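You operate a simulated robot arm through the tools that you are given. There is no shell and no other tool. Be economical: measure what you need, move in short steps, check, and stop when the job is done.

The job below is to be done with a simulated two-armed robot. You get a single attempt, and the scene is never put back.

JOB
Put the blue tag on the order card. Take the gap block and put it on the feed card. Shut the blue door. Stack the blue block that says "No. 26" from the top of the care cabinet on top of the blue block marked "No. 57". Press the zero key three times. Close the south drawer. Take the closed tag and leave it on the white cover. Take the yellow block and put it on the black mat on the feed table. Take the lid off the blue tin on the top of the issue table and lay it down there. Open the nozzles drawer, put the purple nozzle on the top of the green mat away in the inside of the nozzles drawer and shut the drawer again. Fetch the white pad from the filling bench and set it on top of the orange meter. Do these in any order.
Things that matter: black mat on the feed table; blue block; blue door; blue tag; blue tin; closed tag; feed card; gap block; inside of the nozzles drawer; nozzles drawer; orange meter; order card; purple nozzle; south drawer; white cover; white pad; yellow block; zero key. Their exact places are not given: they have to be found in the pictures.

The check looks at the end state, three seconds after you hand in, the way a careful person would. Anything else that was tipped, shoved, dropped, spilled or broken makes it a failure. A push-on lid holds only when it is set on centred and level and pressed home; a screw cap is set on level and turned clockwise until tight.

ROBOT AND FRAMES
Two 7-joint arms with fingered hands on one trunk, on a base that drives. Base frame: it is fixed to the floor where the robot stands at the start and does not move with it; the origin is under the middle of the robot, x ahead of it, y to its left, z up. Units: m, rad, N and s.
The left shoulder is at the start at [0.07, 0.153, 1.321], the right one opposite. With the tool pointing down near the work surface each hand reaches from about 0.1 to 0.48 m from the robot's upright axis, wherever it stands, measured 20 degrees to its own side. Places, roughly: black mat on the feed table [1.9, -2, 0.8]; blue block [0.75, -1, 0.75]; blue door [1.3, -1.1, 0.5]; blue tag (5x3x10 cm) [0.5, -0.1, 0.9]; blue tin [2.25, -4, 1]; closed tag [5.25, -1.75, 1]; feed card [2, -1.5, 0.75]; gap block [0.75, 0.75, 1.25]; inside of the nozzles drawer [1.4, -3.9, 0.9]; nozzles drawer [1.4, -3.9, 0.9]; orange meter [7.5, -0.5, 0.5]; order card [0.5, -0.25, 1]; purple nozzle (4x4x3 cm) [6.4, -4.1, 0.8]; south drawer [3.7, 0, 0.5]; white cover (38x42x1 cm) [7.6, 1.5, 0.8]; white pad (3x3x2 cm) [7.6, -0.9, 0.5]; yellow block [4.25, -3.75, 0.75]; zero key [3.7, -0.9, 1.2]. Payload 3.9 kg a hand.
The TCP of each hand is the grasp point between the finger pads, 0.03 m short of the fingertips. In the tool frame z runs along the fingers and y along their closing line. The gripper opens to 0.104 m. The gripper's body begins 0.035 m behind the TCP. The gripper is a hand of 4 fingers: y runs from the thumb to the fingers, the wrist lies at [-0.017, -0.104, -0.178] in the tool frame.
Orientation is that of the tool frame in the base frame, as a unit quaternion [x, y, z, w]. With the fingers straight down and the wrist toward the robot, the tool's x, y and z point along [0, 1, 0], [1, 0, 0] and [0, 0, -1] of the base frame.

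CONTROLS
- The arms move only by the tool send_rows. It takes "left_series", "right_series" or both (then of equal length, played together; a hand with none holds still); each is one flat list of numbers, 6 for each row, row after row: the shift along the tool's x, y, z in mm, then the turn, a rotation vector about the tool's x, y, z in rad. In form: [dx, dy, dz, rx, ry, rz, dx, dy, dz, rx, ry, rz, ...]. A call has 1 to 12 rows; each row shifts and turns the commanded pose from where the row before left it, along the tool's axes as they then stand. Each row takes 0.2 s and may step no farther than 0.05 m and 0.15 rad from the row before; otherwise, the whole call is refused. Where a pose cannot be reached the arm comes as near as it can. A force on the tool above 40 N (or 10 N above the force at the start of the call, whichever is more), or a blocked arm, ends the call early, and 0.2 s more pass. In this call time passes only in rows, and 0.2 s behind the last. It gives the time, the measured TCP pose, the force on the tool (base axes), the opening and the grip force at its end, in the units of the frame above (readings bear some noise), with the torque about the TCP (base axes, N m) and any sound that the robot's microphone picked up.
- Cameras (640 x 400 px; columns grow to the right, rows downward): "scene" is now at [0.143, 0.0127, 1.5774]; the picture's right is [0.14, -0.99, -0.00], its down [-0.30, -0.04, -0.95] and it looks along [0.94, 0.13, -0.30] (base axes); focal length 214 px, centre (320, 200). "left" rides on the left gripper at [-0.066, -0.09, -0.125] in its tool frame; the picture's right is [-0.78, -0.30, 0.56], its down [0.57, -0.70, 0.42] and it looks along [0.27, 0.65, 0.71] (tool axes); focal length 275 px, centre (320, 200). "right" rides on the right gripper at [0.066, -0.09, -0.126] in its tool frame; the picture's right is [-0.78, 0.30, -0.56], its down [-0.57, -0.70, 0.42] and it looks along [-0.26, 0.65, 0.71] (tool axes); focal length 275 px, centre (320, 200).
- get_image(camera): a new picture of that camera. The clock stands still meanwhile.
- slide_trunk(by): slides the trunk up (or, below 0, down) by that many m; the arms and the scene camera ride with it, the base frame stays. It gives what a move gives, with no picture.
- base_move(legs): drives the robot by 1 to 6 legs, each [ahead, turn to the left] in m and rad, along the robot's own axes; the way and the turn of a leg run together, so that a leg with both is an arc; at most 1.5 m and 3.142 rad a leg. The arms and the cameras ride along, it lands a little off, and it stops where it bumps. It gives what a move gives.
- finger_targets(index, middle, ring, thumb_bend, thumb_turn, hand): sets how far each is bent, from 0 (flat) to 1 (curled in); at 0.3 the hand is open as for a grip, at 0.7 the pads meet at the TCP. One left out holds its place. A second passes; each finger stops where it meets its share of the squeeze, and holds until it gets a number again. It is the only way to open and close the hand. It gives what a move gives, with no picture; readings hold the bend of each and the force on the fingers (four entries, about 0 where the hand has none), thumb and palm. thumb_turn goes from beside the hand (0) to across from the fingers (1), as for a grip.
- aim_head(pan, tilt): turns the head with the scene camera to pan (to the left, within 1.501 rad either way) and tilt (down, from -0.506 to 1.204), counted from straight ahead of the robot. It gives what a move gives.
- point_at(camera, pixels): for up to 12 pixels [column, row] of the newest picture of that camera ("zoom" is the newest enlarged one), the place [x, y, z] in the base frame of the surface seen there, good to about 0.003 m. The clock stands still meanwhile.
- enlarge(camera, box): a new picture of the part [left, top, right, bottom] of that camera's present view, enlarged. The clock stands still meanwhile.
- finish_job(): hands the job in; it is judged then, once.

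Keep the steps short. Do not move on a guess: measure, check each grasp and each placing, and mend mistakes. In all there are 350 turns and 272 pictures (those below and enlarged ones count). Leave the grippers open and the arms clear of the work at the hand-in unless told otherwise, and finish with a single line.

The tools are called as name(argument=value, ...) on one line, values as JSON. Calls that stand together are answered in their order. send_rows: Moves the arms, as the interface text tells. Its arguments: {"type":"object","properties":{"left_series":{"type":"array","items":{"type":"number"}},"right_series":{"type":"array","items":{"type":"number"}}},"required":[]} The other tools are called the same way: slide_trunk (by) slides the trunk up or down; finger_targets (index, middle, ring, thumb_bend, thumb_turn, hand) moves the fingers one by one; base_move (legs) drives the base; aim_head (pan, tilt) turns the head that bears the scene camera; get_image (camera) takes a picture; point_at (camera, pixels) gives the place of the surface under pixels of a picture; enlarge (camera, box) takes an enlarged picture of a part of a camera's view; finish_job () hands the job in.

At the start:

```text
time: 0.0
left_ee_pos: [0.4507, 0.1765, 1.6176]
left_orientation: [0.705, 0.709, 0.0, 0.0]
left_ft_force: [-0.2, -0.4, -0.6]
left_ft_torque: [-0.02, -0.02, -0.04]
left_gripper_width: 0.1036
left_gripper_force: 0.1
left_shape: jaw
left_bend: [0.3, 0.3, 0.3, 0.3, 0.97]
left_finger forces: [0.0, 0.1, 0.0, 0.1, 0.0, 0.0]
right_ee_pos: [0.478, -0.3214, 1.5998]
right_orientation: [0.706, 0.708, -0.001, 0.0]
right_ft_force: [0.3, 0.9, 0.1]
right_ft_torque: [-0.01, 0.02, 0.03]
right_gripper_width: 0.1039
right_gripper_force: 0.0
right_shape: jaw
right_bend: [0.3, 0.3, 0.3, 0.3, 0.97]
right_finger forces: [0.1, 0.1, 0.1, 0.0, 0.1, 0.0]
trunk travel left (down, up): [-0.774, 0.166]
robot x, y, heading: [-0.0, -0.0029, 0.001]
head pan, tilt: [0.136, 0.305]
```

scene: 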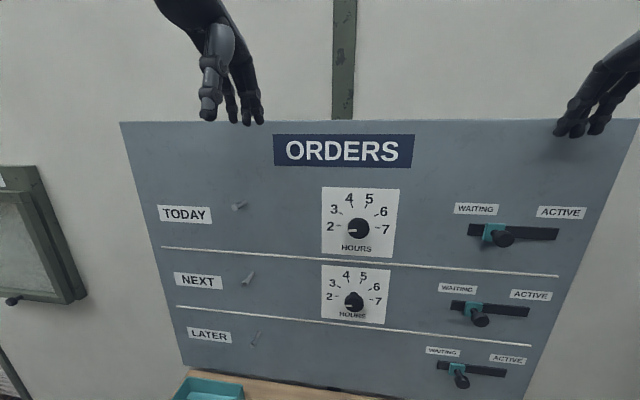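
right: 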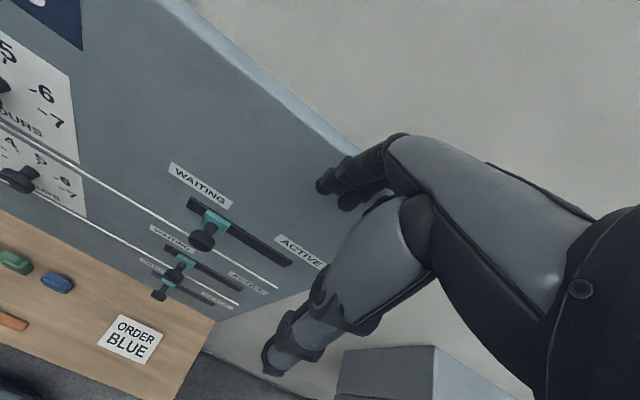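
left: 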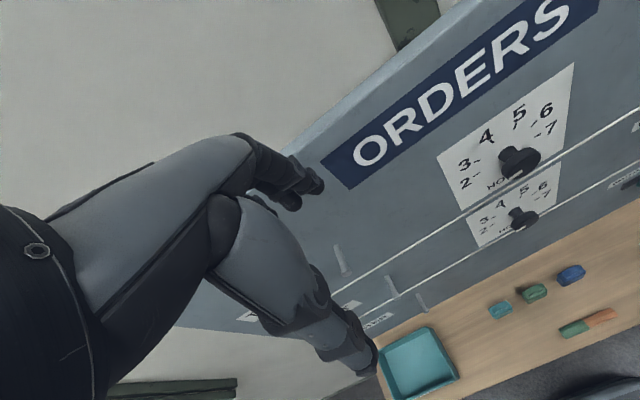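

I see the orders board; the bench with tags and the "ORDER BLUE" card lies below. I tilt the head down to see it.

aim_head(pan=0, tilt=0.9)

get_image(camera="scene")

```text
time: 1.0
left_ee_pos: [0.4507, 0.1766, 1.6187]
left_orientation: [0.705, 0.709, -0.001, 0.001]
left_ft_force: [0.1, -0.4, 0.1]
left_ft_torque: [0.0, -0.01, -0.01]
left_gripper_width: 0.1036
left_gripper_force: 0.2
left_shape: jaw
left_bend: [0.3, 0.3, 0.3, 0.3, 0.97]
left_finger forces: [0.0, 0.1, 0.0, 0.0, 0.0, 0.0]
right_ee_pos: [0.4777, -0.3214, 1.6003]
right_orientation: [0.706, 0.708, 0.0, 0.0]
right_ft_force: [0.3, -0.2, -0.6]
right_ft_torque: [0.01, -0.01, 0.01]
right_gripper_width: 0.1036
right_gripper_force: 0.0
right_shape: jaw
right_bend: [0.3, 0.3, 0.3, 0.3, 0.97]
right_finger forces: [0.1, 0.0, 0.1, 0.0, 0.0, 0.0]
trunk travel left (down, up): [-0.774, 0.166]
robot x, y, heading: [0.0002, -0.0004, 0.003]
head pan, tilt: [0.0, 0.901]
```

```text
268 pictures are left
```

scene: 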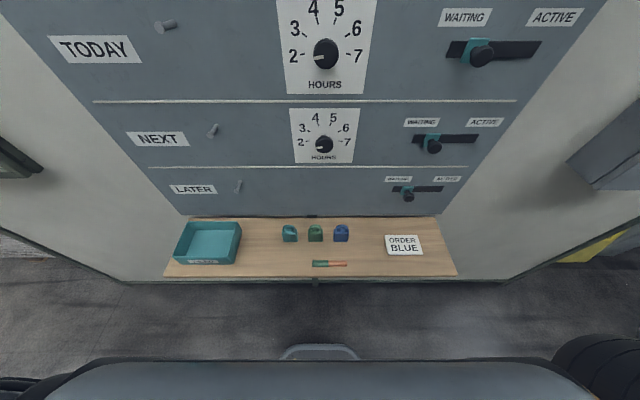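

Three tags (teal, green, blue) and the order card are visible. I enlarge and measure.

enlarge(camera="scene", box=[260, 200, 460, 290])

point_at(camera="scene", pixels=[[341, 229], [341, 238], [335, 233], [347, 233], [316, 233], [404, 245], [388, 238], [419, 252], [330, 263], [370, 255], [440, 270], [341, 222]])

```text
3.20 times, centred on (360, 245) of scene
```

zoom: 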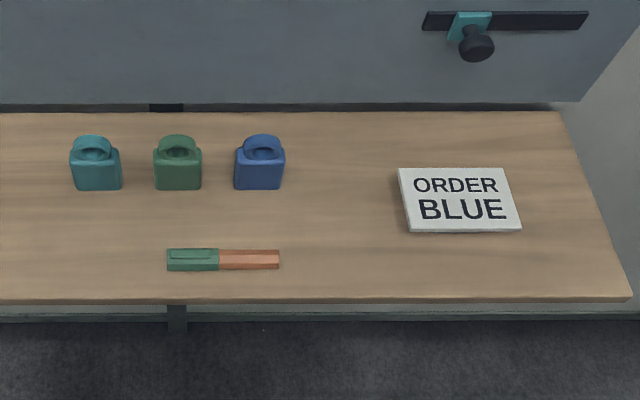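

```text
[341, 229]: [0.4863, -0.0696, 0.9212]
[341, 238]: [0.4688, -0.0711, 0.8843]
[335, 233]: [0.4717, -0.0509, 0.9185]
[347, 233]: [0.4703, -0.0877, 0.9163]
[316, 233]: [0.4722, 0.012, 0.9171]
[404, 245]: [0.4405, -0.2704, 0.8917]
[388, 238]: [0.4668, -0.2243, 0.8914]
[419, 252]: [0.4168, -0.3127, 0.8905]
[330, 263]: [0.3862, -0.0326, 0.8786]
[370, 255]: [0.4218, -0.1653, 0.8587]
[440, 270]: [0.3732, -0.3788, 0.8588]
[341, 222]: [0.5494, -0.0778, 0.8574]
```

I measure the board surface so that the hand clears it.

point_at(camera="scene", pixels=[[360, 20], [360, 130], [370, 190], [350, 213], [480, 52], [433, 145], [408, 197], [324, 55], [325, 143], [238, 187], [385, 10], [290, 229]])

finger_targets(hand="right", index=0.42, middle=0.42, ring=0.42, thumb_bend=0.42)

```text
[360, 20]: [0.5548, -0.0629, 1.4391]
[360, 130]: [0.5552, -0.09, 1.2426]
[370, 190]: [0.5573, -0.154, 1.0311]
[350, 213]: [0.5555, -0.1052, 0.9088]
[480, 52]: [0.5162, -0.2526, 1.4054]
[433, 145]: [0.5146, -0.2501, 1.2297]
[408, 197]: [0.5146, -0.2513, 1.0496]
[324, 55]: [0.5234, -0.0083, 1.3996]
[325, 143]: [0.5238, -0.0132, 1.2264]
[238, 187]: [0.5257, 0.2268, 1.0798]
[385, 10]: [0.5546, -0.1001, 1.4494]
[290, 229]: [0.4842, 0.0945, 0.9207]
```

```text
time: 2.0
left_ee_pos: [0.4498, 0.1757, 1.6181]
left_orientation: [0.706, 0.709, -0.001, 0.001]
left_ft_force: [0.1, 0.5, -0.3]
left_ft_torque: [0.0, 0.0, -0.01]
left_gripper_width: 0.1039
left_gripper_force: 0.1
left_shape: jaw
left_bend: [0.3, 0.3, 0.3, 0.3, 0.97]
left_finger forces: [0.0, 0.0, 0.1, 0.0, 0.1, 0.0]
right_ee_pos: [0.4779, -0.3213, 1.6]
right_orientation: [0.706, 0.708, 0.0, 0.0]
right_ft_force: [-0.9, -0.4, 0.1]
right_ft_torque: [-0.01, 0.03, -0.02]
right_gripper_width: 0.075
right_gripper_force: 0.0
right_shape: fingers
right_bend: [0.42, 0.42, 0.42, 0.42, 0.97]
right_finger forces: [0.0, 0.1, 0.0, 0.0, 0.0, 0.1]
trunk travel left (down, up): [-0.774, 0.166]
robot x, y, heading: [-0.0003, -0.0047, -0.003]
head pan, tilt: [0.0, 0.901]
```

point_at(camera="zoom", pixels=[[262, 138], [262, 143], [240, 150], [282, 150], [262, 155], [236, 165], [283, 165]])

send_rows(right_series=[0, -45, 0, 0, 0, 0, 0, -45, 20, 0, 0, 0, 40, 0, 40, 0, 0, 0, 40, 0, 45, 0, 0, 0, 40, 0, 45, 0, 0, 0, 40, 0, 45, 0, 0, 0, 40, 0, 45, 0, 0, 0, 42, 0, 45, 0, 0, 0, 0, 0, 45, 0, 0, 0, 0, 0, 45, 0, 0, 0, 0, 0, 45, 0, 0, 0, 0, 0, 45, 0, 0, 0])

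```text
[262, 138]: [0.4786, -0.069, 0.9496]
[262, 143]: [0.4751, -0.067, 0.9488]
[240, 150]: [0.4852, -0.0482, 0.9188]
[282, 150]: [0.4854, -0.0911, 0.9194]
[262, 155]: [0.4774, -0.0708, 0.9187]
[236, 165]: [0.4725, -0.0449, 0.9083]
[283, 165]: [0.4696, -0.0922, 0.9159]
```

```text
refused: row 3 steps farther than a row can; nothing moved
```

The handle's top is at 0.95. The step norm was too large, so I split it.

send_rows(right_series=[0, -45, 0, 0, 0, 0, 0, -35, 30, 0, 0, 0, 30, 0, 38, 0, 0, 0, 30, 0, 38, 0, 0, 0, 30, 0, 38, 0, 0, 0, 30, 0, 38, 0, 0, 0, 30, 0, 38, 0, 0, 0, 30, 0, 38, 0, 0, 0, 30, 0, 38, 0, 0, 0, 30, 0, 38, 0, 0, 0, 6, 0, 48, 0, 0, 0, 0, 0, 48, 0, 0, 0])

```text
time: 4.6
left_ee_pos: [0.4505, 0.1755, 1.6188]
left_orientation: [0.705, 0.709, 0.0, 0.0]
left_ft_force: [-0.7, -1.1, 0.4]
left_ft_torque: [0.04, 0.01, 0.01]
left_gripper_width: 0.1036
left_gripper_force: 0.0
left_shape: jaw
left_bend: [0.3, 0.3, 0.3, 0.3, 0.97]
left_finger forces: [0.0, 0.1, 0.0, 0.0, 0.0, 0.0]
right_ee_pos: [0.397, -0.0758, 1.1703]
right_orientation: [0.706, 0.708, 0.001, -0.001]
right_ft_force: [0.3, 0.0, -0.6]
right_ft_torque: [0.05, -0.05, 0.03]
right_gripper_width: 0.0747
right_gripper_force: 0.1
right_shape: fingers
right_bend: [0.42, 0.42, 0.42, 0.42, 0.97]
right_finger forces: [0.0, 0.0, 0.0, 0.1, 0.0, 0.1]
trunk travel left (down, up): [-0.774, 0.166]
robot x, y, heading: [0.0051, -0.0002, -0.003]
head pan, tilt: [0.0, 0.901]
```

The arm follows well. I lower it to 1.02, go forward to x 0.482, and look.

send_rows(right_series=[0, 0, 48, 0, 0, 0, 0, 0, 48, 0, 0, 0, 0, 0, 48, 0, 0, 0, 2, 45, 4, 0, 0, 0, 2, 40, 0, 0, 0, 0])

get_image(camera="scene")

get_image(camera="right")

```text
time: 5.8
left_ee_pos: [0.4532, 0.1765, 1.617]
left_orientation: [0.706, 0.709, 0.0, 0.0]
left_ft_force: [1.1, 0.4, 0.5]
left_ft_torque: [-0.01, 0.0, -0.04]
left_gripper_width: 0.1035
left_gripper_force: 0.1
left_shape: jaw
left_bend: [0.3, 0.3, 0.3, 0.3, 0.97]
left_finger forces: [0.0, 0.0, 0.0, 0.1, 0.1, 0.0]
right_ee_pos: [0.4826, -0.0683, 1.0208]
right_orientation: [0.705, 0.709, 0.0, 0.0]
right_ft_force: [-0.3, -0.5, -0.4]
right_ft_torque: [-0.01, 0.02, 0.0]
right_gripper_width: 0.0747
right_gripper_force: 0.1
right_shape: fingers
right_bend: [0.42, 0.42, 0.42, 0.42, 0.97]
right_finger forces: [0.0, 0.0, 0.0, 0.0, 0.0, 0.0]
trunk travel left (down, up): [-0.774, 0.166]
robot x, y, heading: [-0.0005, -0.0007, 0.002]
head pan, tilt: [0.0, 0.901]
```

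```text
266 pictures are left
```

scene: 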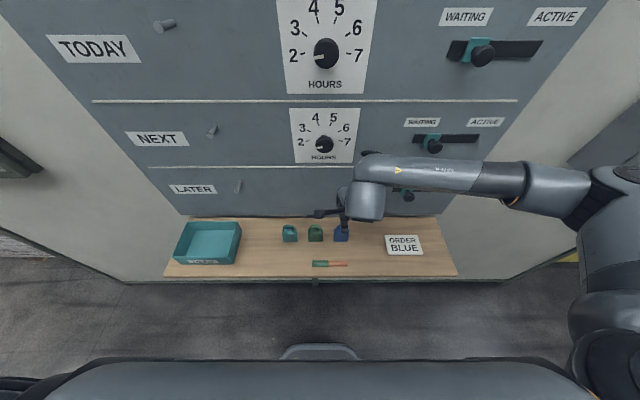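

```text
265 pictures are left
```

right: 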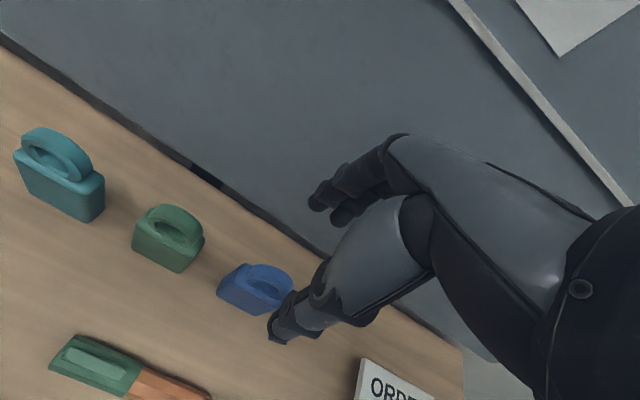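

enlarge(camera="scene", box=[270, 180, 430, 280])

```text
4.00 times, centred on (350, 230) of scene
```

zoom: 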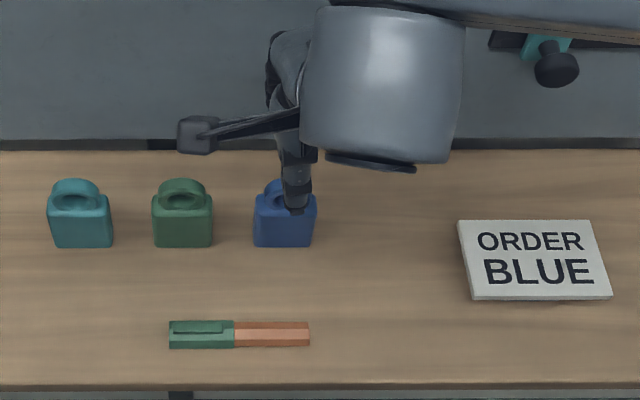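

The boxy item is the wrist camera; the hand lines up over the blue tag. I lower it and then grip.

send_rows(right_series=[-1, 1, 45, 0, 0, 0, 0, 0, 45, 0, 0, 0, 0, 0, 4, 0, 0, 0])

finger_targets(hand="right", index=0.7, middle=0.7, ring=0.7, thumb_bend=0.7)

enlarge(camera="scene", box=[270, 180, 430, 280])

```text
time: 6.6
left_ee_pos: [0.4491, 0.1764, 1.6174]
left_orientation: [0.705, 0.709, 0.0, 0.002]
left_ft_force: [0.0, 0.3, -0.2]
left_ft_torque: [0.0, 0.0, 0.02]
left_gripper_width: 0.1039
left_gripper_force: 0.0
left_shape: jaw
left_bend: [0.3, 0.3, 0.3, 0.3, 0.97]
left_finger forces: [0.0, 0.0, 0.0, 0.0, 0.0, 0.0]
right_ee_pos: [0.4821, -0.0728, 0.9275]
right_orientation: [0.706, 0.709, 0.0, 0.0]
right_ft_force: [-0.2, 0.3, -0.8]
right_ft_torque: [0.0, 0.0, -0.02]
right_gripper_width: 0.0747
right_gripper_force: 0.1
right_shape: fingers
right_bend: [0.42, 0.42, 0.42, 0.42, 0.97]
right_finger forces: [0.0, 0.0, 0.0, 0.1, 0.0, 0.1]
trunk travel left (down, up): [-0.774, 0.166]
robot x, y, heading: [-0.0006, -0.0019, -0.004]
head pan, tilt: [0.0, 0.901]
```

```text
time: 7.6
left_ee_pos: [0.4509, 0.1761, 1.6186]
left_orientation: [0.705, 0.709, -0.001, 0.0]
left_ft_force: [0.0, 0.5, -0.7]
left_ft_torque: [0.01, -0.02, -0.03]
left_gripper_width: 0.1039
left_gripper_force: 0.0
left_shape: jaw
left_bend: [0.3, 0.3, 0.3, 0.3, 0.97]
left_finger forces: [0.0, 0.0, 0.0, 0.0, 0.0, 0.1]
right_ee_pos: [0.4831, -0.0733, 0.9285]
right_orientation: [0.706, 0.708, 0.0, 0.0]
right_ft_force: [-0.7, 0.8, -0.2]
right_ft_torque: [0.03, 0.01, 0.04]
right_gripper_width: 0.0194
right_gripper_force: 7.2
right_shape: fingers
right_bend: [0.65, 0.67, 0.7, 0.63, 0.96]
right_finger forces: [4.3, 3.2, 0.0, 0.0, 7.5, 0.0]
trunk travel left (down, up): [-0.774, 0.166]
robot x, y, heading: [-0.0002, 0.0058, 0.001]
head pan, tilt: [0.0, 0.901]
```

```text
4.00 times, centred on (350, 230) of scene
```

zoom: 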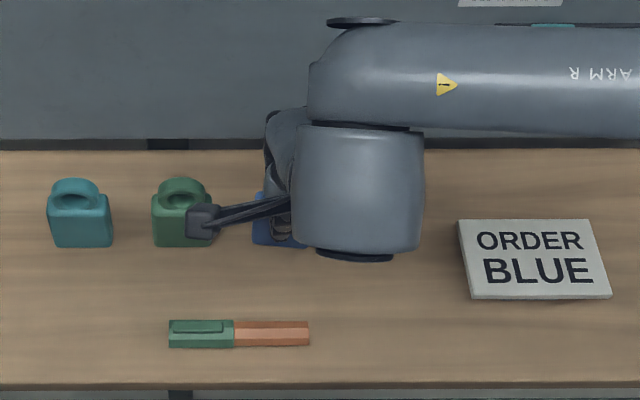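

The index, the middle finger and the thumb hold it with 7 N. I lift 6 cm and check.

send_rows(right_series=[0, 0, -20, 0, 0, 0, 0, 0, -20, 0, 0, 0, 0, 0, -20, 0, 0, 0])

get_image(camera="right")

enlarge(camera="scene", box=[270, 180, 430, 280])

```text
time: 8.4
left_ee_pos: [0.45, 0.1765, 1.6181]
left_orientation: [0.705, 0.709, -0.001, 0.0]
left_ft_force: [-0.4, -0.6, 0.6]
left_ft_torque: [-0.01, 0.02, 0.01]
left_gripper_width: 0.1038
left_gripper_force: 0.0
left_shape: jaw
left_bend: [0.3, 0.3, 0.3, 0.3, 0.97]
left_finger forces: [0.0, 0.0, 0.0, 0.1, 0.1, 0.0]
right_ee_pos: [0.4831, -0.0724, 0.9884]
right_orientation: [0.706, 0.708, 0.0, 0.0]
right_ft_force: [-0.2, -1.0, -0.3]
right_ft_torque: [0.0, 0.01, -0.03]
right_gripper_width: 0.0193
right_gripper_force: 7.6
right_shape: fingers
right_bend: [0.65, 0.67, 0.7, 0.63, 0.96]
right_finger forces: [4.2, 3.1, 0.0, 0.0, 7.4, 0.0]
trunk travel left (down, up): [-0.774, 0.166]
robot x, y, heading: [0.0017, -0.0018, 0.003]
head pan, tilt: [0.0, 0.901]
```

```text
262 pictures are left
```

right: 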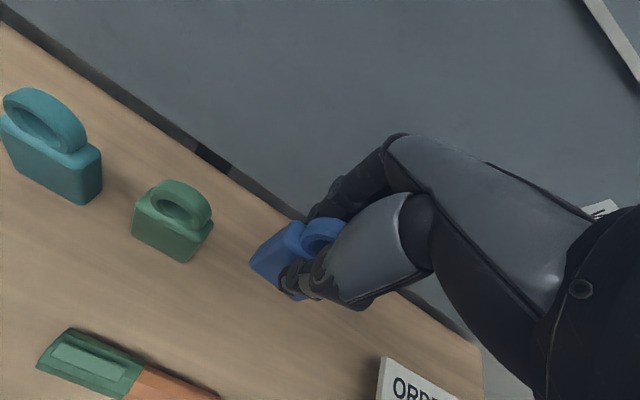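

```text
4.00 times, centred on (350, 230) of scene
```

zoom: 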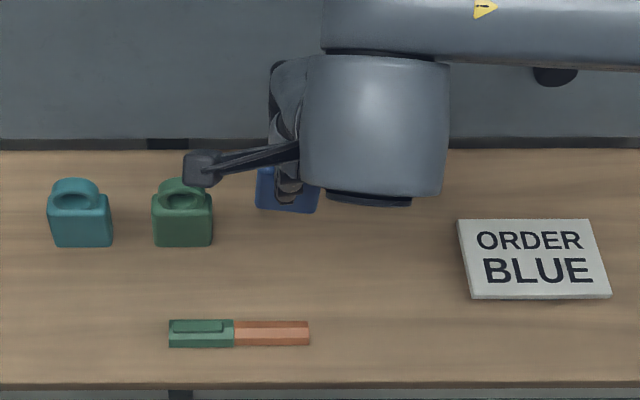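

The blue tag is held upright. The card's centre is near (0.442, -0.268), top 0.8915. I move there, staying a little high.

send_rows(right_series=[0, -41, -20, 0, 0, 0, -45, 0, 0, 0, 0, 0, -45, 0, 0, 0, 0, 0, -45, 0, 0, 0, 0, 0, -45, 0, 0, 0, 0, 0, -15, 0, 0, 0, 0, 0, 0, 0, 20, 0, 0, 0, 0, 0, 15, 0, 0, 0])

get_image(camera="right")

enlarge(camera="scene", box=[320, 180, 480, 280])

```text
time: 10.2
left_ee_pos: [0.4503, 0.1756, 1.6188]
left_orientation: [0.705, 0.709, 0.0, 0.001]
left_ft_force: [0.2, 0.2, -0.2]
left_ft_torque: [-0.01, -0.02, 0.03]
left_gripper_width: 0.1039
left_gripper_force: 0.1
left_shape: jaw
left_bend: [0.3, 0.3, 0.3, 0.3, 0.97]
left_finger forces: [0.0, 0.0, 0.1, 0.0, 0.1, 0.0]
right_ee_pos: [0.4418, -0.2678, 0.9723]
right_orientation: [0.706, 0.708, 0.0, -0.001]
right_ft_force: [-0.4, -0.8, -0.7]
right_ft_torque: [0.04, -0.02, 0.01]
right_gripper_width: 0.0195
right_gripper_force: 7.0
right_shape: fingers
right_bend: [0.65, 0.67, 0.7, 0.63, 0.96]
right_finger forces: [4.1, 2.9, 0.1, 0.0, 7.3, 0.0]
trunk travel left (down, up): [-0.774, 0.166]
robot x, y, heading: [-0.0, -0.0015, 0.001]
head pan, tilt: [0.0, 0.901]
```

```text
260 pictures are left
```

right: 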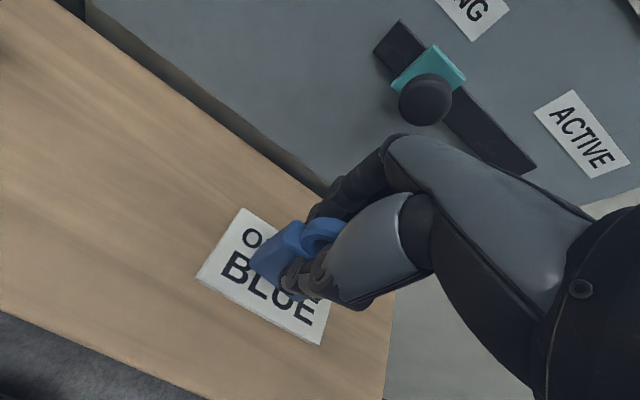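

```text
4.00 times, centred on (400, 230) of scene
```

zoom: 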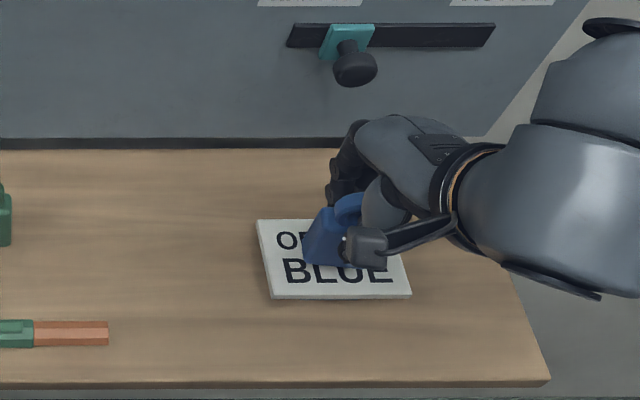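

Over the card. I lower 10 mm and watch the force.

send_rows(right_series=[0, 0, 5, 0, 0, 0, 0, 0, 5, 0, 0, 0, 0, 0, 2, 0, 0, 0])

enlarge(camera="right", box=[180, 180, 380, 350])

```text
time: 11.0
left_ee_pos: [0.4496, 0.175, 1.6183]
left_orientation: [0.705, 0.709, -0.001, 0.001]
left_ft_force: [0.4, 0.2, 0.2]
left_ft_torque: [0.02, 0.01, -0.03]
left_gripper_width: 0.1035
left_gripper_force: 0.2
left_shape: jaw
left_bend: [0.3, 0.3, 0.3, 0.3, 0.97]
left_finger forces: [0.0, 0.0, 0.0, 0.0, 0.0, 0.0]
right_ee_pos: [0.443, -0.2667, 0.961]
right_orientation: [0.706, 0.708, 0.001, 0.001]
right_ft_force: [-0.5, -0.3, -1.2]
right_ft_torque: [-0.01, -0.01, -0.02]
right_gripper_width: 0.0194
right_gripper_force: 6.4
right_shape: fingers
right_bend: [0.65, 0.67, 0.7, 0.63, 0.96]
right_finger forces: [4.2, 2.9, 0.0, 0.0, 7.1, 0.0]
trunk travel left (down, up): [-0.774, 0.166]
robot x, y, heading: [-0.0001, 0.0026, -0.001]
head pan, tilt: [0.0, 0.901]
```

```text
2.35 times, centred on (280, 265) of right
```

zoom: 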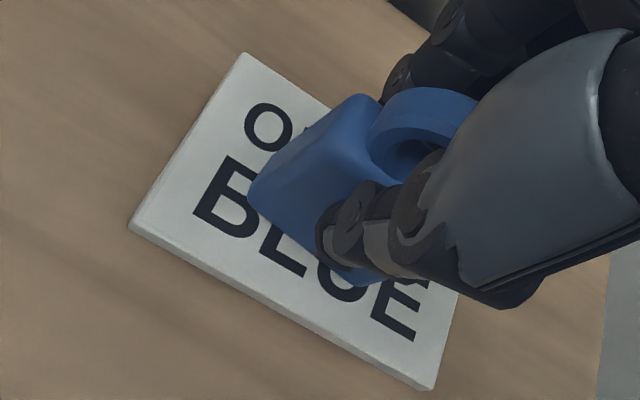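

No contact yet; I go down by 2 mm steps.

send_rows(right_series=[0, 0, 2, 0, 0, 0, 0, 0, 2, 0, 0, 0])

point_at(camera="right", pixels=[[240, 270], [300, 325], [200, 330], [260, 330], [290, 280]])

```text
time: 11.6
left_ee_pos: [0.4479, 0.1766, 1.6202]
left_orientation: [0.705, 0.709, 0.0, 0.001]
left_ft_force: [0.2, 0.5, -0.2]
left_ft_torque: [0.01, 0.01, -0.03]
left_gripper_width: 0.1039
left_gripper_force: 0.1
left_shape: jaw
left_bend: [0.3, 0.3, 0.3, 0.3, 0.97]
left_finger forces: [0.1, 0.0, 0.1, 0.0, 0.1, 0.0]
right_ee_pos: [0.4428, -0.2662, 0.958]
right_orientation: [0.706, 0.708, 0.002, 0.002]
right_ft_force: [1.9, -2.1, 11.9]
right_ft_torque: [-0.01, -0.02, 0.02]
right_gripper_width: 0.019
right_gripper_force: 9.6
right_shape: fingers
right_bend: [0.65, 0.67, 0.7, 0.64, 0.96]
right_finger forces: [5.8, 4.3, 0.1, 0.0, 8.5, 0.1]
trunk travel left (down, up): [-0.774, 0.166]
robot x, y, heading: [0.0039, 0.0012, -0.003]
head pan, tilt: [0.0, 0.901]
```

```text
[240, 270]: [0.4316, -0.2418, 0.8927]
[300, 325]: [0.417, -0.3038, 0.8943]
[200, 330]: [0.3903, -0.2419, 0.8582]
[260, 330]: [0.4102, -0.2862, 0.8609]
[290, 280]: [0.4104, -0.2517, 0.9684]
```

Contact at 12 N: the tag stands on the card. I ease off 1 mm, open the hand and lift.

send_rows(right_series=[0, 0, -1.5, 0, 0, 0])

finger_targets(hand="right", index=0.42, middle=0.42, ring=0.42, thumb_bend=0.42)

send_rows(right_series=[0, 0, -20, 0, 0, 0, 0, 0, -40, 0, 0, 0, 0, 0, -45, 0, 0, 0, 0, -45, 0, 0, 0, 0, 0, -40, -30, 0, 0, 0])

enlarge(camera="scene", box=[320, 180, 480, 280])

```text
time: 12.0
left_ee_pos: [0.45, 0.1767, 1.6176]
left_orientation: [0.705, 0.709, 0.0, 0.001]
left_ft_force: [0.8, 0.2, -0.5]
left_ft_torque: [-0.01, 0.01, 0.01]
left_gripper_width: 0.1037
left_gripper_force: 0.0
left_shape: jaw
left_bend: [0.3, 0.3, 0.3, 0.3, 0.97]
left_finger forces: [0.0, 0.0, 0.0, 0.0, 0.1, 0.0]
right_ee_pos: [0.4427, -0.2666, 0.9593]
right_orientation: [0.706, 0.708, 0.0, 0.001]
right_ft_force: [2.5, -1.6, 10.4]
right_ft_torque: [0.01, -0.05, 0.02]
right_gripper_width: 0.0188
right_gripper_force: 9.5
right_shape: fingers
right_bend: [0.65, 0.67, 0.7, 0.64, 0.96]
right_finger forces: [5.9, 4.5, 0.2, 0.1, 7.9, 0.0]
trunk travel left (down, up): [-0.774, 0.166]
robot x, y, heading: [-0.0046, -0.0015, 0.001]
head pan, tilt: [0.0, 0.901]
```

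```text
time: 13.0
left_ee_pos: [0.4505, 0.1763, 1.6187]
left_orientation: [0.705, 0.709, -0.001, 0.001]
left_ft_force: [0.4, -0.3, 0.4]
left_ft_torque: [-0.04, 0.0, -0.02]
left_gripper_width: 0.1038
left_gripper_force: 0.1
left_shape: jaw
left_bend: [0.3, 0.3, 0.3, 0.3, 0.97]
left_finger forces: [0.1, 0.0, 0.0, 0.0, 0.1, 0.0]
right_ee_pos: [0.4427, -0.2666, 0.9579]
right_orientation: [0.706, 0.709, 0.0, 0.0]
right_ft_force: [0.1, -0.1, 0.6]
right_ft_torque: [-0.03, -0.01, -0.02]
right_gripper_width: 0.0738
right_gripper_force: 0.0
right_shape: fingers
right_bend: [0.42, 0.42, 0.42, 0.42, 0.97]
right_finger forces: [0.0, 0.0, 0.1, 0.0, 0.0, 0.0]
trunk travel left (down, up): [-0.774, 0.166]
robot x, y, heading: [-0.0033, -0.0006, -0.003]
head pan, tilt: [0.0, 0.901]
```

```text
time: 14.2
left_ee_pos: [0.4477, 0.1816, 1.6183]
left_orientation: [0.705, 0.71, -0.001, 0.003]
left_ft_force: [-0.3, 0.7, -0.5]
left_ft_torque: [-0.06, -0.02, -0.02]
left_gripper_width: 0.1036
left_gripper_force: 0.1
left_shape: jaw
left_bend: [0.3, 0.3, 0.3, 0.3, 0.97]
left_finger forces: [0.1, 0.0, 0.0, 0.1, 0.1, 0.0]
right_ee_pos: [0.37, -0.2626, 1.082]
right_orientation: [0.705, 0.709, 0.0, -0.001]
right_ft_force: [0.6, 1.4, 1.3]
right_ft_torque: [-0.03, 0.0, -0.03]
right_gripper_width: 0.074
right_gripper_force: 0.0
right_shape: fingers
right_bend: [0.42, 0.42, 0.42, 0.42, 0.97]
right_finger forces: [0.0, 0.0, 0.0, 0.0, 0.0, 0.0]
right hand out of reach, approached as far as the arm can: row 5
trunk travel left (down, up): [-0.774, 0.166]
robot x, y, heading: [-0.0005, -0.0002, -0.002]
head pan, tilt: [0.0, 0.901]
```

```text
4.00 times, centred on (400, 230) of scene
```

zoom: 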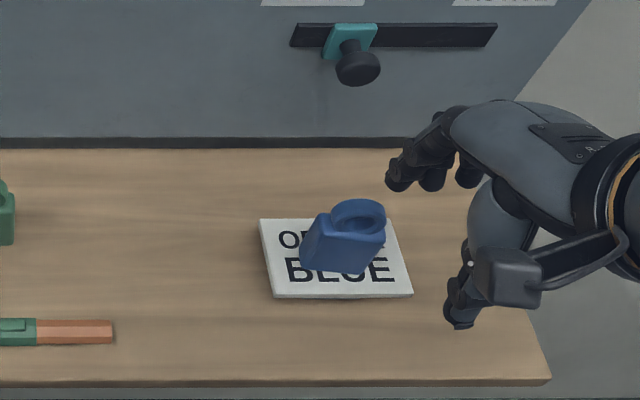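

I check that the tag stands upright by measuring its top.

point_at(camera="zoom", pixels=[[340, 210], [358, 203], [345, 225], [380, 245], [335, 265], [310, 245], [350, 245], [325, 220]])

get_image(camera="right")

```text
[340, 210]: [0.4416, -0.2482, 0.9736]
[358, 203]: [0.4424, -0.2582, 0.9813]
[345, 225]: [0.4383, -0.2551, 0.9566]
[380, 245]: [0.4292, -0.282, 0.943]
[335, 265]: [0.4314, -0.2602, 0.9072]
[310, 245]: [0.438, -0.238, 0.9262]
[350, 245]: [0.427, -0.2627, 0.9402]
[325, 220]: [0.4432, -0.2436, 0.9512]
```

```text
256 pictures are left
```

right: 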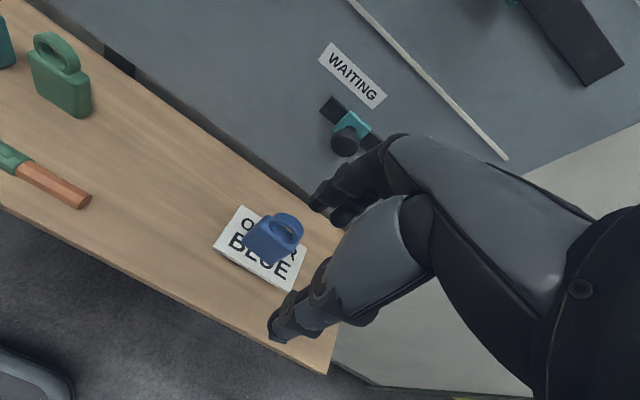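

The tag stands on the card, top at 0.98. Now I raise the right arm, back up, and look around.

send_rows(right_series=[0, 0, -45, 0, 0, 0, 0, 0, -45, 0, 0, 0, 0, 0, -45, 0, 0, 0, 0, 0, -45, 0, 0, 0])

base_move(legs=[[-0.5, 0]])

aim_head(pan=0.9, tilt=0.4)

get_image(camera="scene")

aim_head(pan=-0.9, tilt=0.4)

get_image(camera="scene")

```text
time: 15.2
left_ee_pos: [0.45, 0.1786, 1.618]
left_orientation: [0.705, 0.709, 0.0, 0.001]
left_ft_force: [-0.4, 0.3, 0.8]
left_ft_torque: [-0.02, 0.02, -0.02]
left_gripper_width: 0.1035
left_gripper_force: 0.2
left_shape: jaw
left_bend: [0.3, 0.3, 0.3, 0.3, 0.97]
left_finger forces: [0.0, 0.1, 0.0, 0.1, 0.0, 0.1]
right_ee_pos: [0.3801, -0.2696, 1.2611]
right_orientation: [0.705, 0.709, -0.001, 0.0]
right_ft_force: [-0.6, -0.4, 0.1]
right_ft_torque: [-0.02, -0.02, 0.01]
right_gripper_width: 0.0741
right_gripper_force: 0.0
right_shape: fingers
right_bend: [0.42, 0.42, 0.42, 0.42, 0.97]
right_finger forces: [0.1, 0.0, 0.0, 0.0, 0.0, 0.0]
right hand out of reach, approached as far as the arm can: row 2
trunk travel left (down, up): [-0.774, 0.166]
robot x, y, heading: [-0.0023, 0.0012, -0.005]
head pan, tilt: [0.0, 0.901]
```

```text
time: 18.2
left_ee_pos: [-0.052, 0.1781, 1.6179]
left_orientation: [0.704, 0.71, -0.001, 0.0]
left_ft_force: [0.2, -0.3, 0.4]
left_ft_torque: [-0.03, 0.04, -0.04]
left_gripper_width: 0.1039
left_gripper_force: 0.1
left_shape: jaw
left_bend: [0.3, 0.3, 0.3, 0.3, 0.97]
left_finger forces: [0.1, 0.0, 0.1, 0.0, 0.0, 0.1]
right_ee_pos: [-0.1225, -0.2692, 1.2593]
right_orientation: [0.705, 0.709, -0.001, -0.001]
right_ft_force: [-0.2, 0.1, 0.0]
right_ft_torque: [-0.02, 0.01, -0.02]
right_gripper_width: 0.0743
right_gripper_force: 0.1
right_shape: fingers
right_bend: [0.42, 0.42, 0.42, 0.42, 0.97]
right_finger forces: [0.0, 0.0, 0.0, 0.1, 0.1, 0.0]
trunk travel left (down, up): [-0.774, 0.166]
robot x, y, heading: [-0.5046, 0.0032, 0.003]
head pan, tilt: [0.0, 0.901]
```

```text
time: 19.4
left_ee_pos: [-0.0531, 0.1776, 1.6186]
left_orientation: [0.705, 0.71, -0.001, 0.001]
left_ft_force: [0.2, 1.2, -0.2]
left_ft_torque: [-0.02, 0.02, 0.01]
left_gripper_width: 0.104
left_gripper_force: 0.1
left_shape: jaw
left_bend: [0.3, 0.3, 0.3, 0.3, 0.97]
left_finger forces: [0.0, 0.1, 0.0, 0.0, 0.1, 0.1]
right_ee_pos: [-0.123, -0.2695, 1.2607]
right_orientation: [0.705, 0.709, 0.0, 0.0]
right_ft_force: [0.8, -0.6, 0.6]
right_ft_torque: [0.03, 0.0, -0.04]
right_gripper_width: 0.0741
right_gripper_force: 0.1
right_shape: fingers
right_bend: [0.42, 0.42, 0.42, 0.42, 0.97]
right_finger forces: [0.0, 0.0, 0.0, 0.0, 0.1, 0.0]
trunk travel left (down, up): [-0.774, 0.166]
robot x, y, heading: [-0.5047, 0.0003, -0.001]
head pan, tilt: [0.901, 0.4]
```

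```text
255 pictures are left
```

scene: 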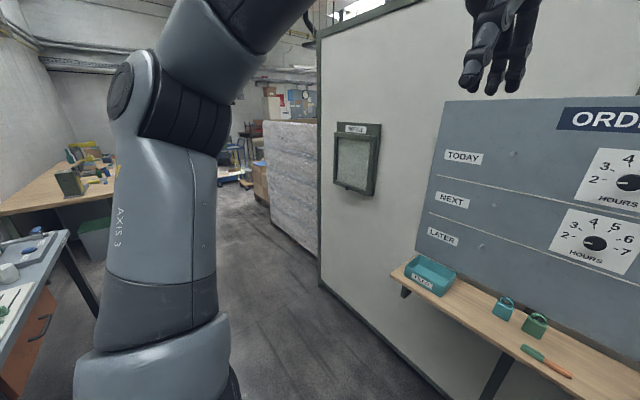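

```text
time: 21.2
left_ee_pos: [-0.0538, 0.177, 1.6182]
left_orientation: [0.705, 0.709, 0.0, 0.0]
left_ft_force: [0.4, 0.0, 0.0]
left_ft_torque: [-0.02, -0.01, 0.03]
left_gripper_width: 0.1038
left_gripper_force: 0.1
left_shape: jaw
left_bend: [0.3, 0.3, 0.3, 0.3, 0.97]
left_finger forces: [0.1, 0.0, 0.1, 0.0, 0.1, 0.0]
right_ee_pos: [-0.125, -0.2701, 1.26]
right_orientation: [0.705, 0.709, 0.0, 0.0]
right_ft_force: [0.2, -0.5, -0.6]
right_ft_torque: [0.03, 0.01, 0.02]
right_gripper_width: 0.074
right_gripper_force: 0.1
right_shape: fingers
right_bend: [0.42, 0.42, 0.42, 0.42, 0.97]
right_finger forces: [0.0, 0.0, 0.0, 0.1, 0.0, 0.0]
trunk travel left (down, up): [-0.774, 0.166]
robot x, y, heading: [-0.5058, -0.0017, -0.001]
head pan, tilt: [-0.901, 0.4]
```

```text
254 pictures are left
```

scene: 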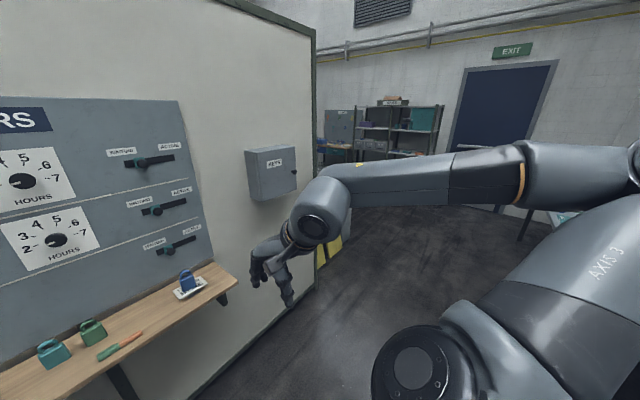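

I measure some landmarks on the right side view.

point_at(camera="scene", pixels=[[270, 180], [325, 255], [310, 100], [340, 130], [400, 135], [500, 140], [330, 245], [250, 300], [400, 300], [550, 220], [345, 150], [420, 115]])

enlarge(camera="scene", box=[300, 80, 460, 180])

aim_head(pan=0.75, tilt=0.3)

get_image(camera="scene")

point_at(camera="scene", pixels=[[300, 150], [300, 180], [260, 200], [240, 60], [340, 180], [210, 110], [120, 190]])

```text
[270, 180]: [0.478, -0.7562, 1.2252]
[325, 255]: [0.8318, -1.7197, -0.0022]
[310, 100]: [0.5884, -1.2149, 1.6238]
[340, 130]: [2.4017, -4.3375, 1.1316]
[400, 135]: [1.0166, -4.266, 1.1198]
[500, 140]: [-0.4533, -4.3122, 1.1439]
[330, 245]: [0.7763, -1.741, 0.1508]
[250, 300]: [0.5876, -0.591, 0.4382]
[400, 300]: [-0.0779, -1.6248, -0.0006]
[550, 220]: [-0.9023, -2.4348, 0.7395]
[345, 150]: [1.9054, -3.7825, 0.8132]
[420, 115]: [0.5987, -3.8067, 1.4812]
```

```text
4.00 times, centred on (380, 130) of scene
```

zoom: 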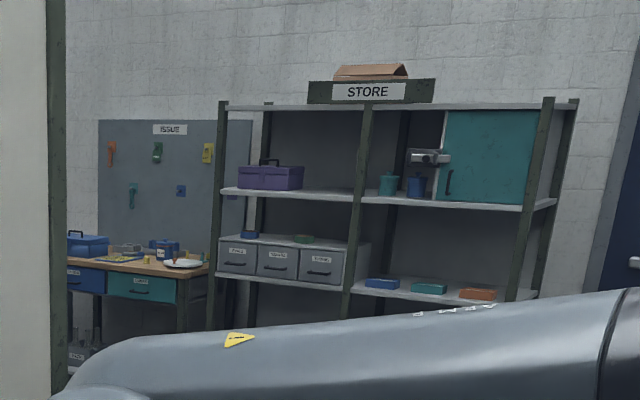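

```text
time: 22.9
left_ee_pos: [-0.0546, 0.1765, 1.6177]
left_orientation: [0.705, 0.71, -0.001, 0.001]
left_ft_force: [-0.1, -0.3, 0.1]
left_ft_torque: [-0.04, -0.01, -0.02]
left_gripper_width: 0.1039
left_gripper_force: 0.1
left_shape: jaw
left_bend: [0.3, 0.3, 0.3, 0.3, 0.97]
left_finger forces: [0.0, 0.0, 0.0, 0.0, 0.0, 0.0]
right_ee_pos: [-0.1252, -0.2691, 1.2605]
right_orientation: [0.705, 0.709, 0.0, 0.0]
right_ft_force: [0.3, 0.2, 0.2]
right_ft_torque: [0.01, -0.02, -0.04]
right_gripper_width: 0.0742
right_gripper_force: 0.1
right_shape: fingers
right_bend: [0.42, 0.42, 0.42, 0.42, 0.97]
right_finger forces: [0.0, 0.0, 0.0, 0.1, 0.0, 0.0]
trunk travel left (down, up): [-0.774, 0.166]
robot x, y, heading: [-0.5014, 0.0005, 0.001]
head pan, tilt: [0.75, 0.3]
```

```text
252 pictures are left
```

scene: 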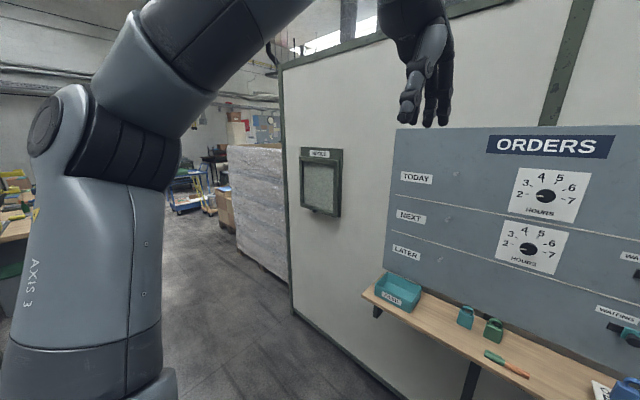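

```text
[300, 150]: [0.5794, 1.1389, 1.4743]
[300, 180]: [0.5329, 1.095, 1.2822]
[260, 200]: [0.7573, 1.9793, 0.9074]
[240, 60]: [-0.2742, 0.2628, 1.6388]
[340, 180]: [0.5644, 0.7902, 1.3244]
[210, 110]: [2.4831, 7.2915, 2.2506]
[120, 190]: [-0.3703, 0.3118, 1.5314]
```

The panel spans y -1.2 to 1.2 at x 0.59; the others are behind it. I turn right and drive to y -1.5 for a look round the end.

base_move(legs=[[0, -1.5708], [1.5, 0]])

aim_head(pan=0.9, tilt=0.35)

get_image(camera="scene")

aim_head(pan=0, tilt=0.35)

get_image(camera="scene")

```text
time: 34.2
left_ee_pos: [-0.3406, -1.969, 1.6193]
left_orientation: [1.0, 0.002, -0.001, 0.001]
left_ft_force: [0.1, -0.1, 0.2]
left_ft_torque: [0.02, 0.04, -0.03]
left_gripper_width: 0.1036
left_gripper_force: 0.1
left_shape: jaw
left_bend: [0.3, 0.3, 0.3, 0.3, 0.97]
left_finger forces: [0.1, 0.1, 0.0, 0.0, 0.0, 0.1]
right_ee_pos: [-0.785, -1.8958, 1.2609]
right_orientation: [1.0, 0.0, 0.0, 0.0]
right_ft_force: [-0.7, -0.3, -0.2]
right_ft_torque: [0.03, 0.02, -0.01]
right_gripper_width: 0.0739
right_gripper_force: 0.0
right_shape: fingers
right_bend: [0.42, 0.42, 0.42, 0.42, 0.97]
right_finger forces: [0.1, 0.0, 0.0, 0.0, 0.1, 0.0]
trunk travel left (down, up): [-0.774, 0.166]
robot x, y, heading: [-0.5123, -1.518, -1.576]
head pan, tilt: [0.75, 0.3]
```

```text
time: 34.9
left_ee_pos: [-0.3406, -1.9673, 1.6179]
left_orientation: [1.0, 0.001, -0.001, 0.0]
left_ft_force: [-0.3, 0.8, -1.2]
left_ft_torque: [0.02, -0.03, -0.01]
left_gripper_width: 0.1039
left_gripper_force: 0.0
left_shape: jaw
left_bend: [0.3, 0.3, 0.3, 0.3, 0.97]
left_finger forces: [0.1, 0.1, 0.1, 0.0, 0.1, 0.1]
right_ee_pos: [-0.7864, -1.8963, 1.2604]
right_orientation: [1.0, 0.0, -0.001, -0.001]
right_ft_force: [0.1, -0.1, -0.7]
right_ft_torque: [0.0, 0.0, 0.01]
right_gripper_width: 0.074
right_gripper_force: 0.0
right_shape: fingers
right_bend: [0.42, 0.42, 0.42, 0.42, 0.97]
right_finger forces: [0.1, 0.0, 0.1, 0.0, 0.1, 0.0]
trunk travel left (down, up): [-0.774, 0.166]
robot x, y, heading: [-0.5138, -1.5132, -1.574]
head pan, tilt: [0.901, 0.351]
```

```text
251 pictures are left
```

scene: 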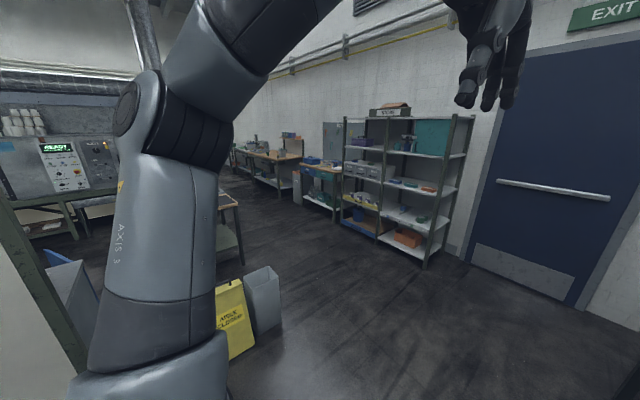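

```text
time: 36.1
left_ee_pos: [-0.3405, -1.9683, 1.6174]
left_orientation: [1.0, 0.0, -0.001, 0.0]
left_ft_force: [0.5, -0.2, 0.2]
left_ft_torque: [-0.03, -0.01, 0.02]
left_gripper_width: 0.1034
left_gripper_force: 0.1
left_shape: jaw
left_bend: [0.3, 0.3, 0.3, 0.3, 0.97]
left_finger forces: [0.0, 0.0, 0.1, 0.0, 0.0, 0.0]
right_ee_pos: [-0.7869, -1.8958, 1.2617]
right_orientation: [1.0, -0.001, 0.0, 0.0]
right_ft_force: [-0.5, 0.0, 0.9]
right_ft_torque: [0.03, -0.01, 0.01]
right_gripper_width: 0.074
right_gripper_force: 0.2
right_shape: fingers
right_bend: [0.42, 0.42, 0.42, 0.42, 0.97]
right_finger forces: [0.0, 0.0, 0.0, 0.0, 0.0, 0.0]
trunk travel left (down, up): [-0.774, 0.166]
robot x, y, heading: [-0.5172, -1.5177, -1.579]
head pan, tilt: [0.0, 0.351]
```

```text
250 pictures are left
```

scene: 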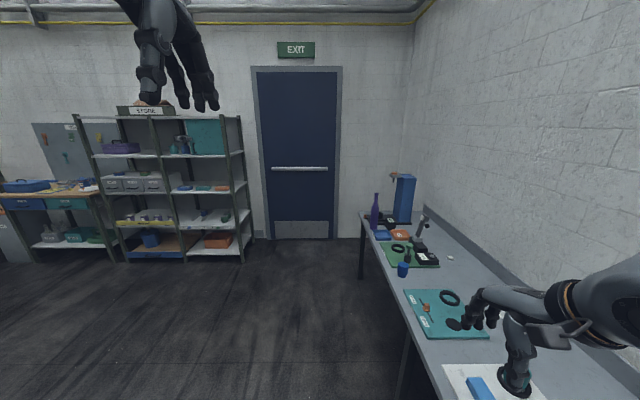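

I turn to face about -0.75 rad so the way between panel end and shelves is in front.

base_move(legs=[[0, 0.85]])

get_image(camera="scene")

point_at(camera="scene", pixels=[[320, 300], [320, 250], [250, 300], [200, 250], [300, 180]])

```text
time: 38.7
left_ee_pos: [-0.0623, -1.6873, 1.6184]
left_orientation: [0.912, 0.409, 0.0, -0.001]
left_ft_force: [0.7, -0.4, 0.5]
left_ft_torque: [0.0, 0.01, 0.01]
left_gripper_width: 0.1037
left_gripper_force: 0.1
left_shape: jaw
left_bend: [0.3, 0.3, 0.3, 0.3, 0.97]
left_finger forces: [0.0, 0.1, 0.0, 0.0, 0.1, 0.0]
right_ee_pos: [-0.4123, -1.9718, 1.2602]
right_orientation: [0.913, 0.409, -0.001, 0.0]
right_ft_force: [0.0, 0.2, -0.1]
right_ft_torque: [0.05, 0.01, 0.0]
right_gripper_width: 0.074
right_gripper_force: 0.0
right_shape: fingers
right_bend: [0.42, 0.42, 0.42, 0.42, 0.97]
right_finger forces: [0.0, 0.0, 0.0, 0.1, 0.0, 0.0]
trunk travel left (down, up): [-0.774, 0.166]
robot x, y, heading: [-0.515, -1.5177, -0.735]
head pan, tilt: [0.0, 0.351]
```

```text
249 pictures are left
```

scene: 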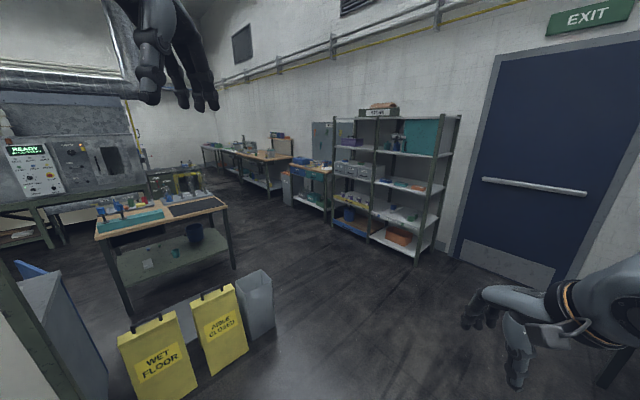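

```text
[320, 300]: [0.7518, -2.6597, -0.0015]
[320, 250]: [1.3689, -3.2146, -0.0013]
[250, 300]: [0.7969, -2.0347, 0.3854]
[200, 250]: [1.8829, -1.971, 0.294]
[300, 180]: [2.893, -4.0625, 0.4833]
```

enlarge(camera="scene", box=[0, 140, 256, 300])

enlarge(camera="scene", box=[190, 120, 350, 220])

point_at(camera="scene", pixels=[[100, 235], [225, 205], [150, 205], [180, 190], [20, 270], [60, 290], [30, 260], [190, 210], [130, 310], [40, 330], [50, 180], [130, 220]])

```text
2.50 times, centred on (128, 220) of scene
```

zoom: 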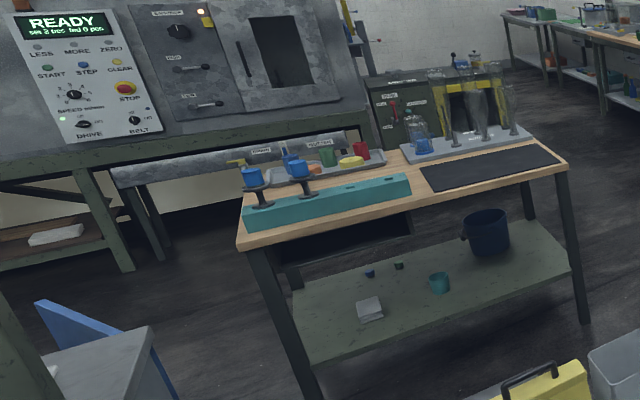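

```text
4.00 times, centred on (270, 170) of scene
```

zoom: 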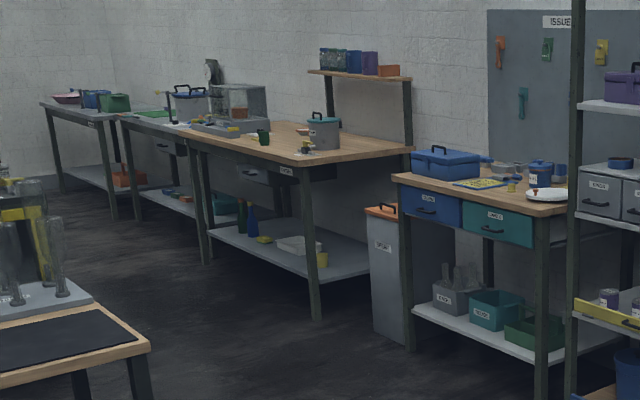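

```text
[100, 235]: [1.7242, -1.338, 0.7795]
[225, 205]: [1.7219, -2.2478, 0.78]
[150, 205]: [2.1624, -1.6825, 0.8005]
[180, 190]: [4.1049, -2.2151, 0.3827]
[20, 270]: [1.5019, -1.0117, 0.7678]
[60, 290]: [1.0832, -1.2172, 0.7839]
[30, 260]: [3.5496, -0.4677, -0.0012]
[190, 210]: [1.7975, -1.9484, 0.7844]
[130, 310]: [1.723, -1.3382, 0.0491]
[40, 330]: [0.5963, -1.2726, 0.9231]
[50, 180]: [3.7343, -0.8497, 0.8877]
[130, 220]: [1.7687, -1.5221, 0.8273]
```

Clear view: feed table, machine, issue table, benches. I drive along this heading to about (1.0, -2.85), between bin and shelves.

base_move(legs=[[1.0, -0.03], [1.0, 0.0], [0, 0.76]])

get_image(camera="scene")

```text
time: 50.6
left_ee_pos: [1.3889, -2.7048, 1.6179]
left_orientation: [0.707, 0.707, -0.001, 0.0]
left_ft_force: [0.2, -0.7, 0.6]
left_ft_torque: [-0.03, 0.02, -0.03]
left_gripper_width: 0.1037
left_gripper_force: 0.0
left_shape: jaw
left_bend: [0.3, 0.3, 0.3, 0.3, 0.97]
left_finger forces: [0.0, 0.0, 0.1, 0.1, 0.0, 0.0]
right_ee_pos: [1.3159, -3.1498, 1.26]
right_orientation: [0.708, 0.706, 0.0, -0.001]
right_ft_force: [-0.2, 0.1, -0.7]
right_ft_torque: [0.02, 0.02, 0.04]
right_gripper_width: 0.0739
right_gripper_force: 0.1
right_shape: fingers
right_bend: [0.42, 0.42, 0.42, 0.42, 0.97]
right_finger forces: [0.0, 0.0, 0.0, 0.1, 0.0, 0.0]
trunk travel left (down, up): [-0.774, 0.166]
robot x, y, heading: [0.9398, -2.8808, -0.002]
head pan, tilt: [0.0, 0.351]
```

```text
246 pictures are left
```

scene: 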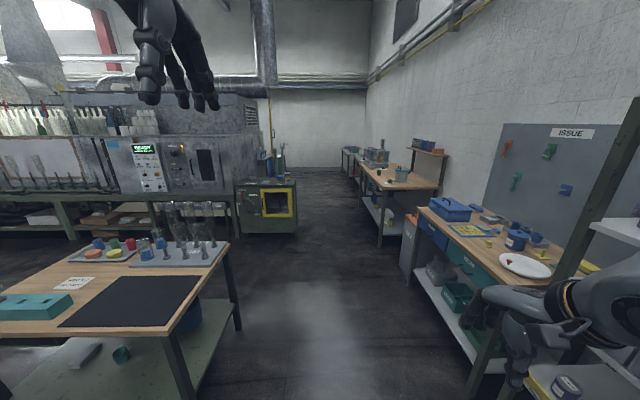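

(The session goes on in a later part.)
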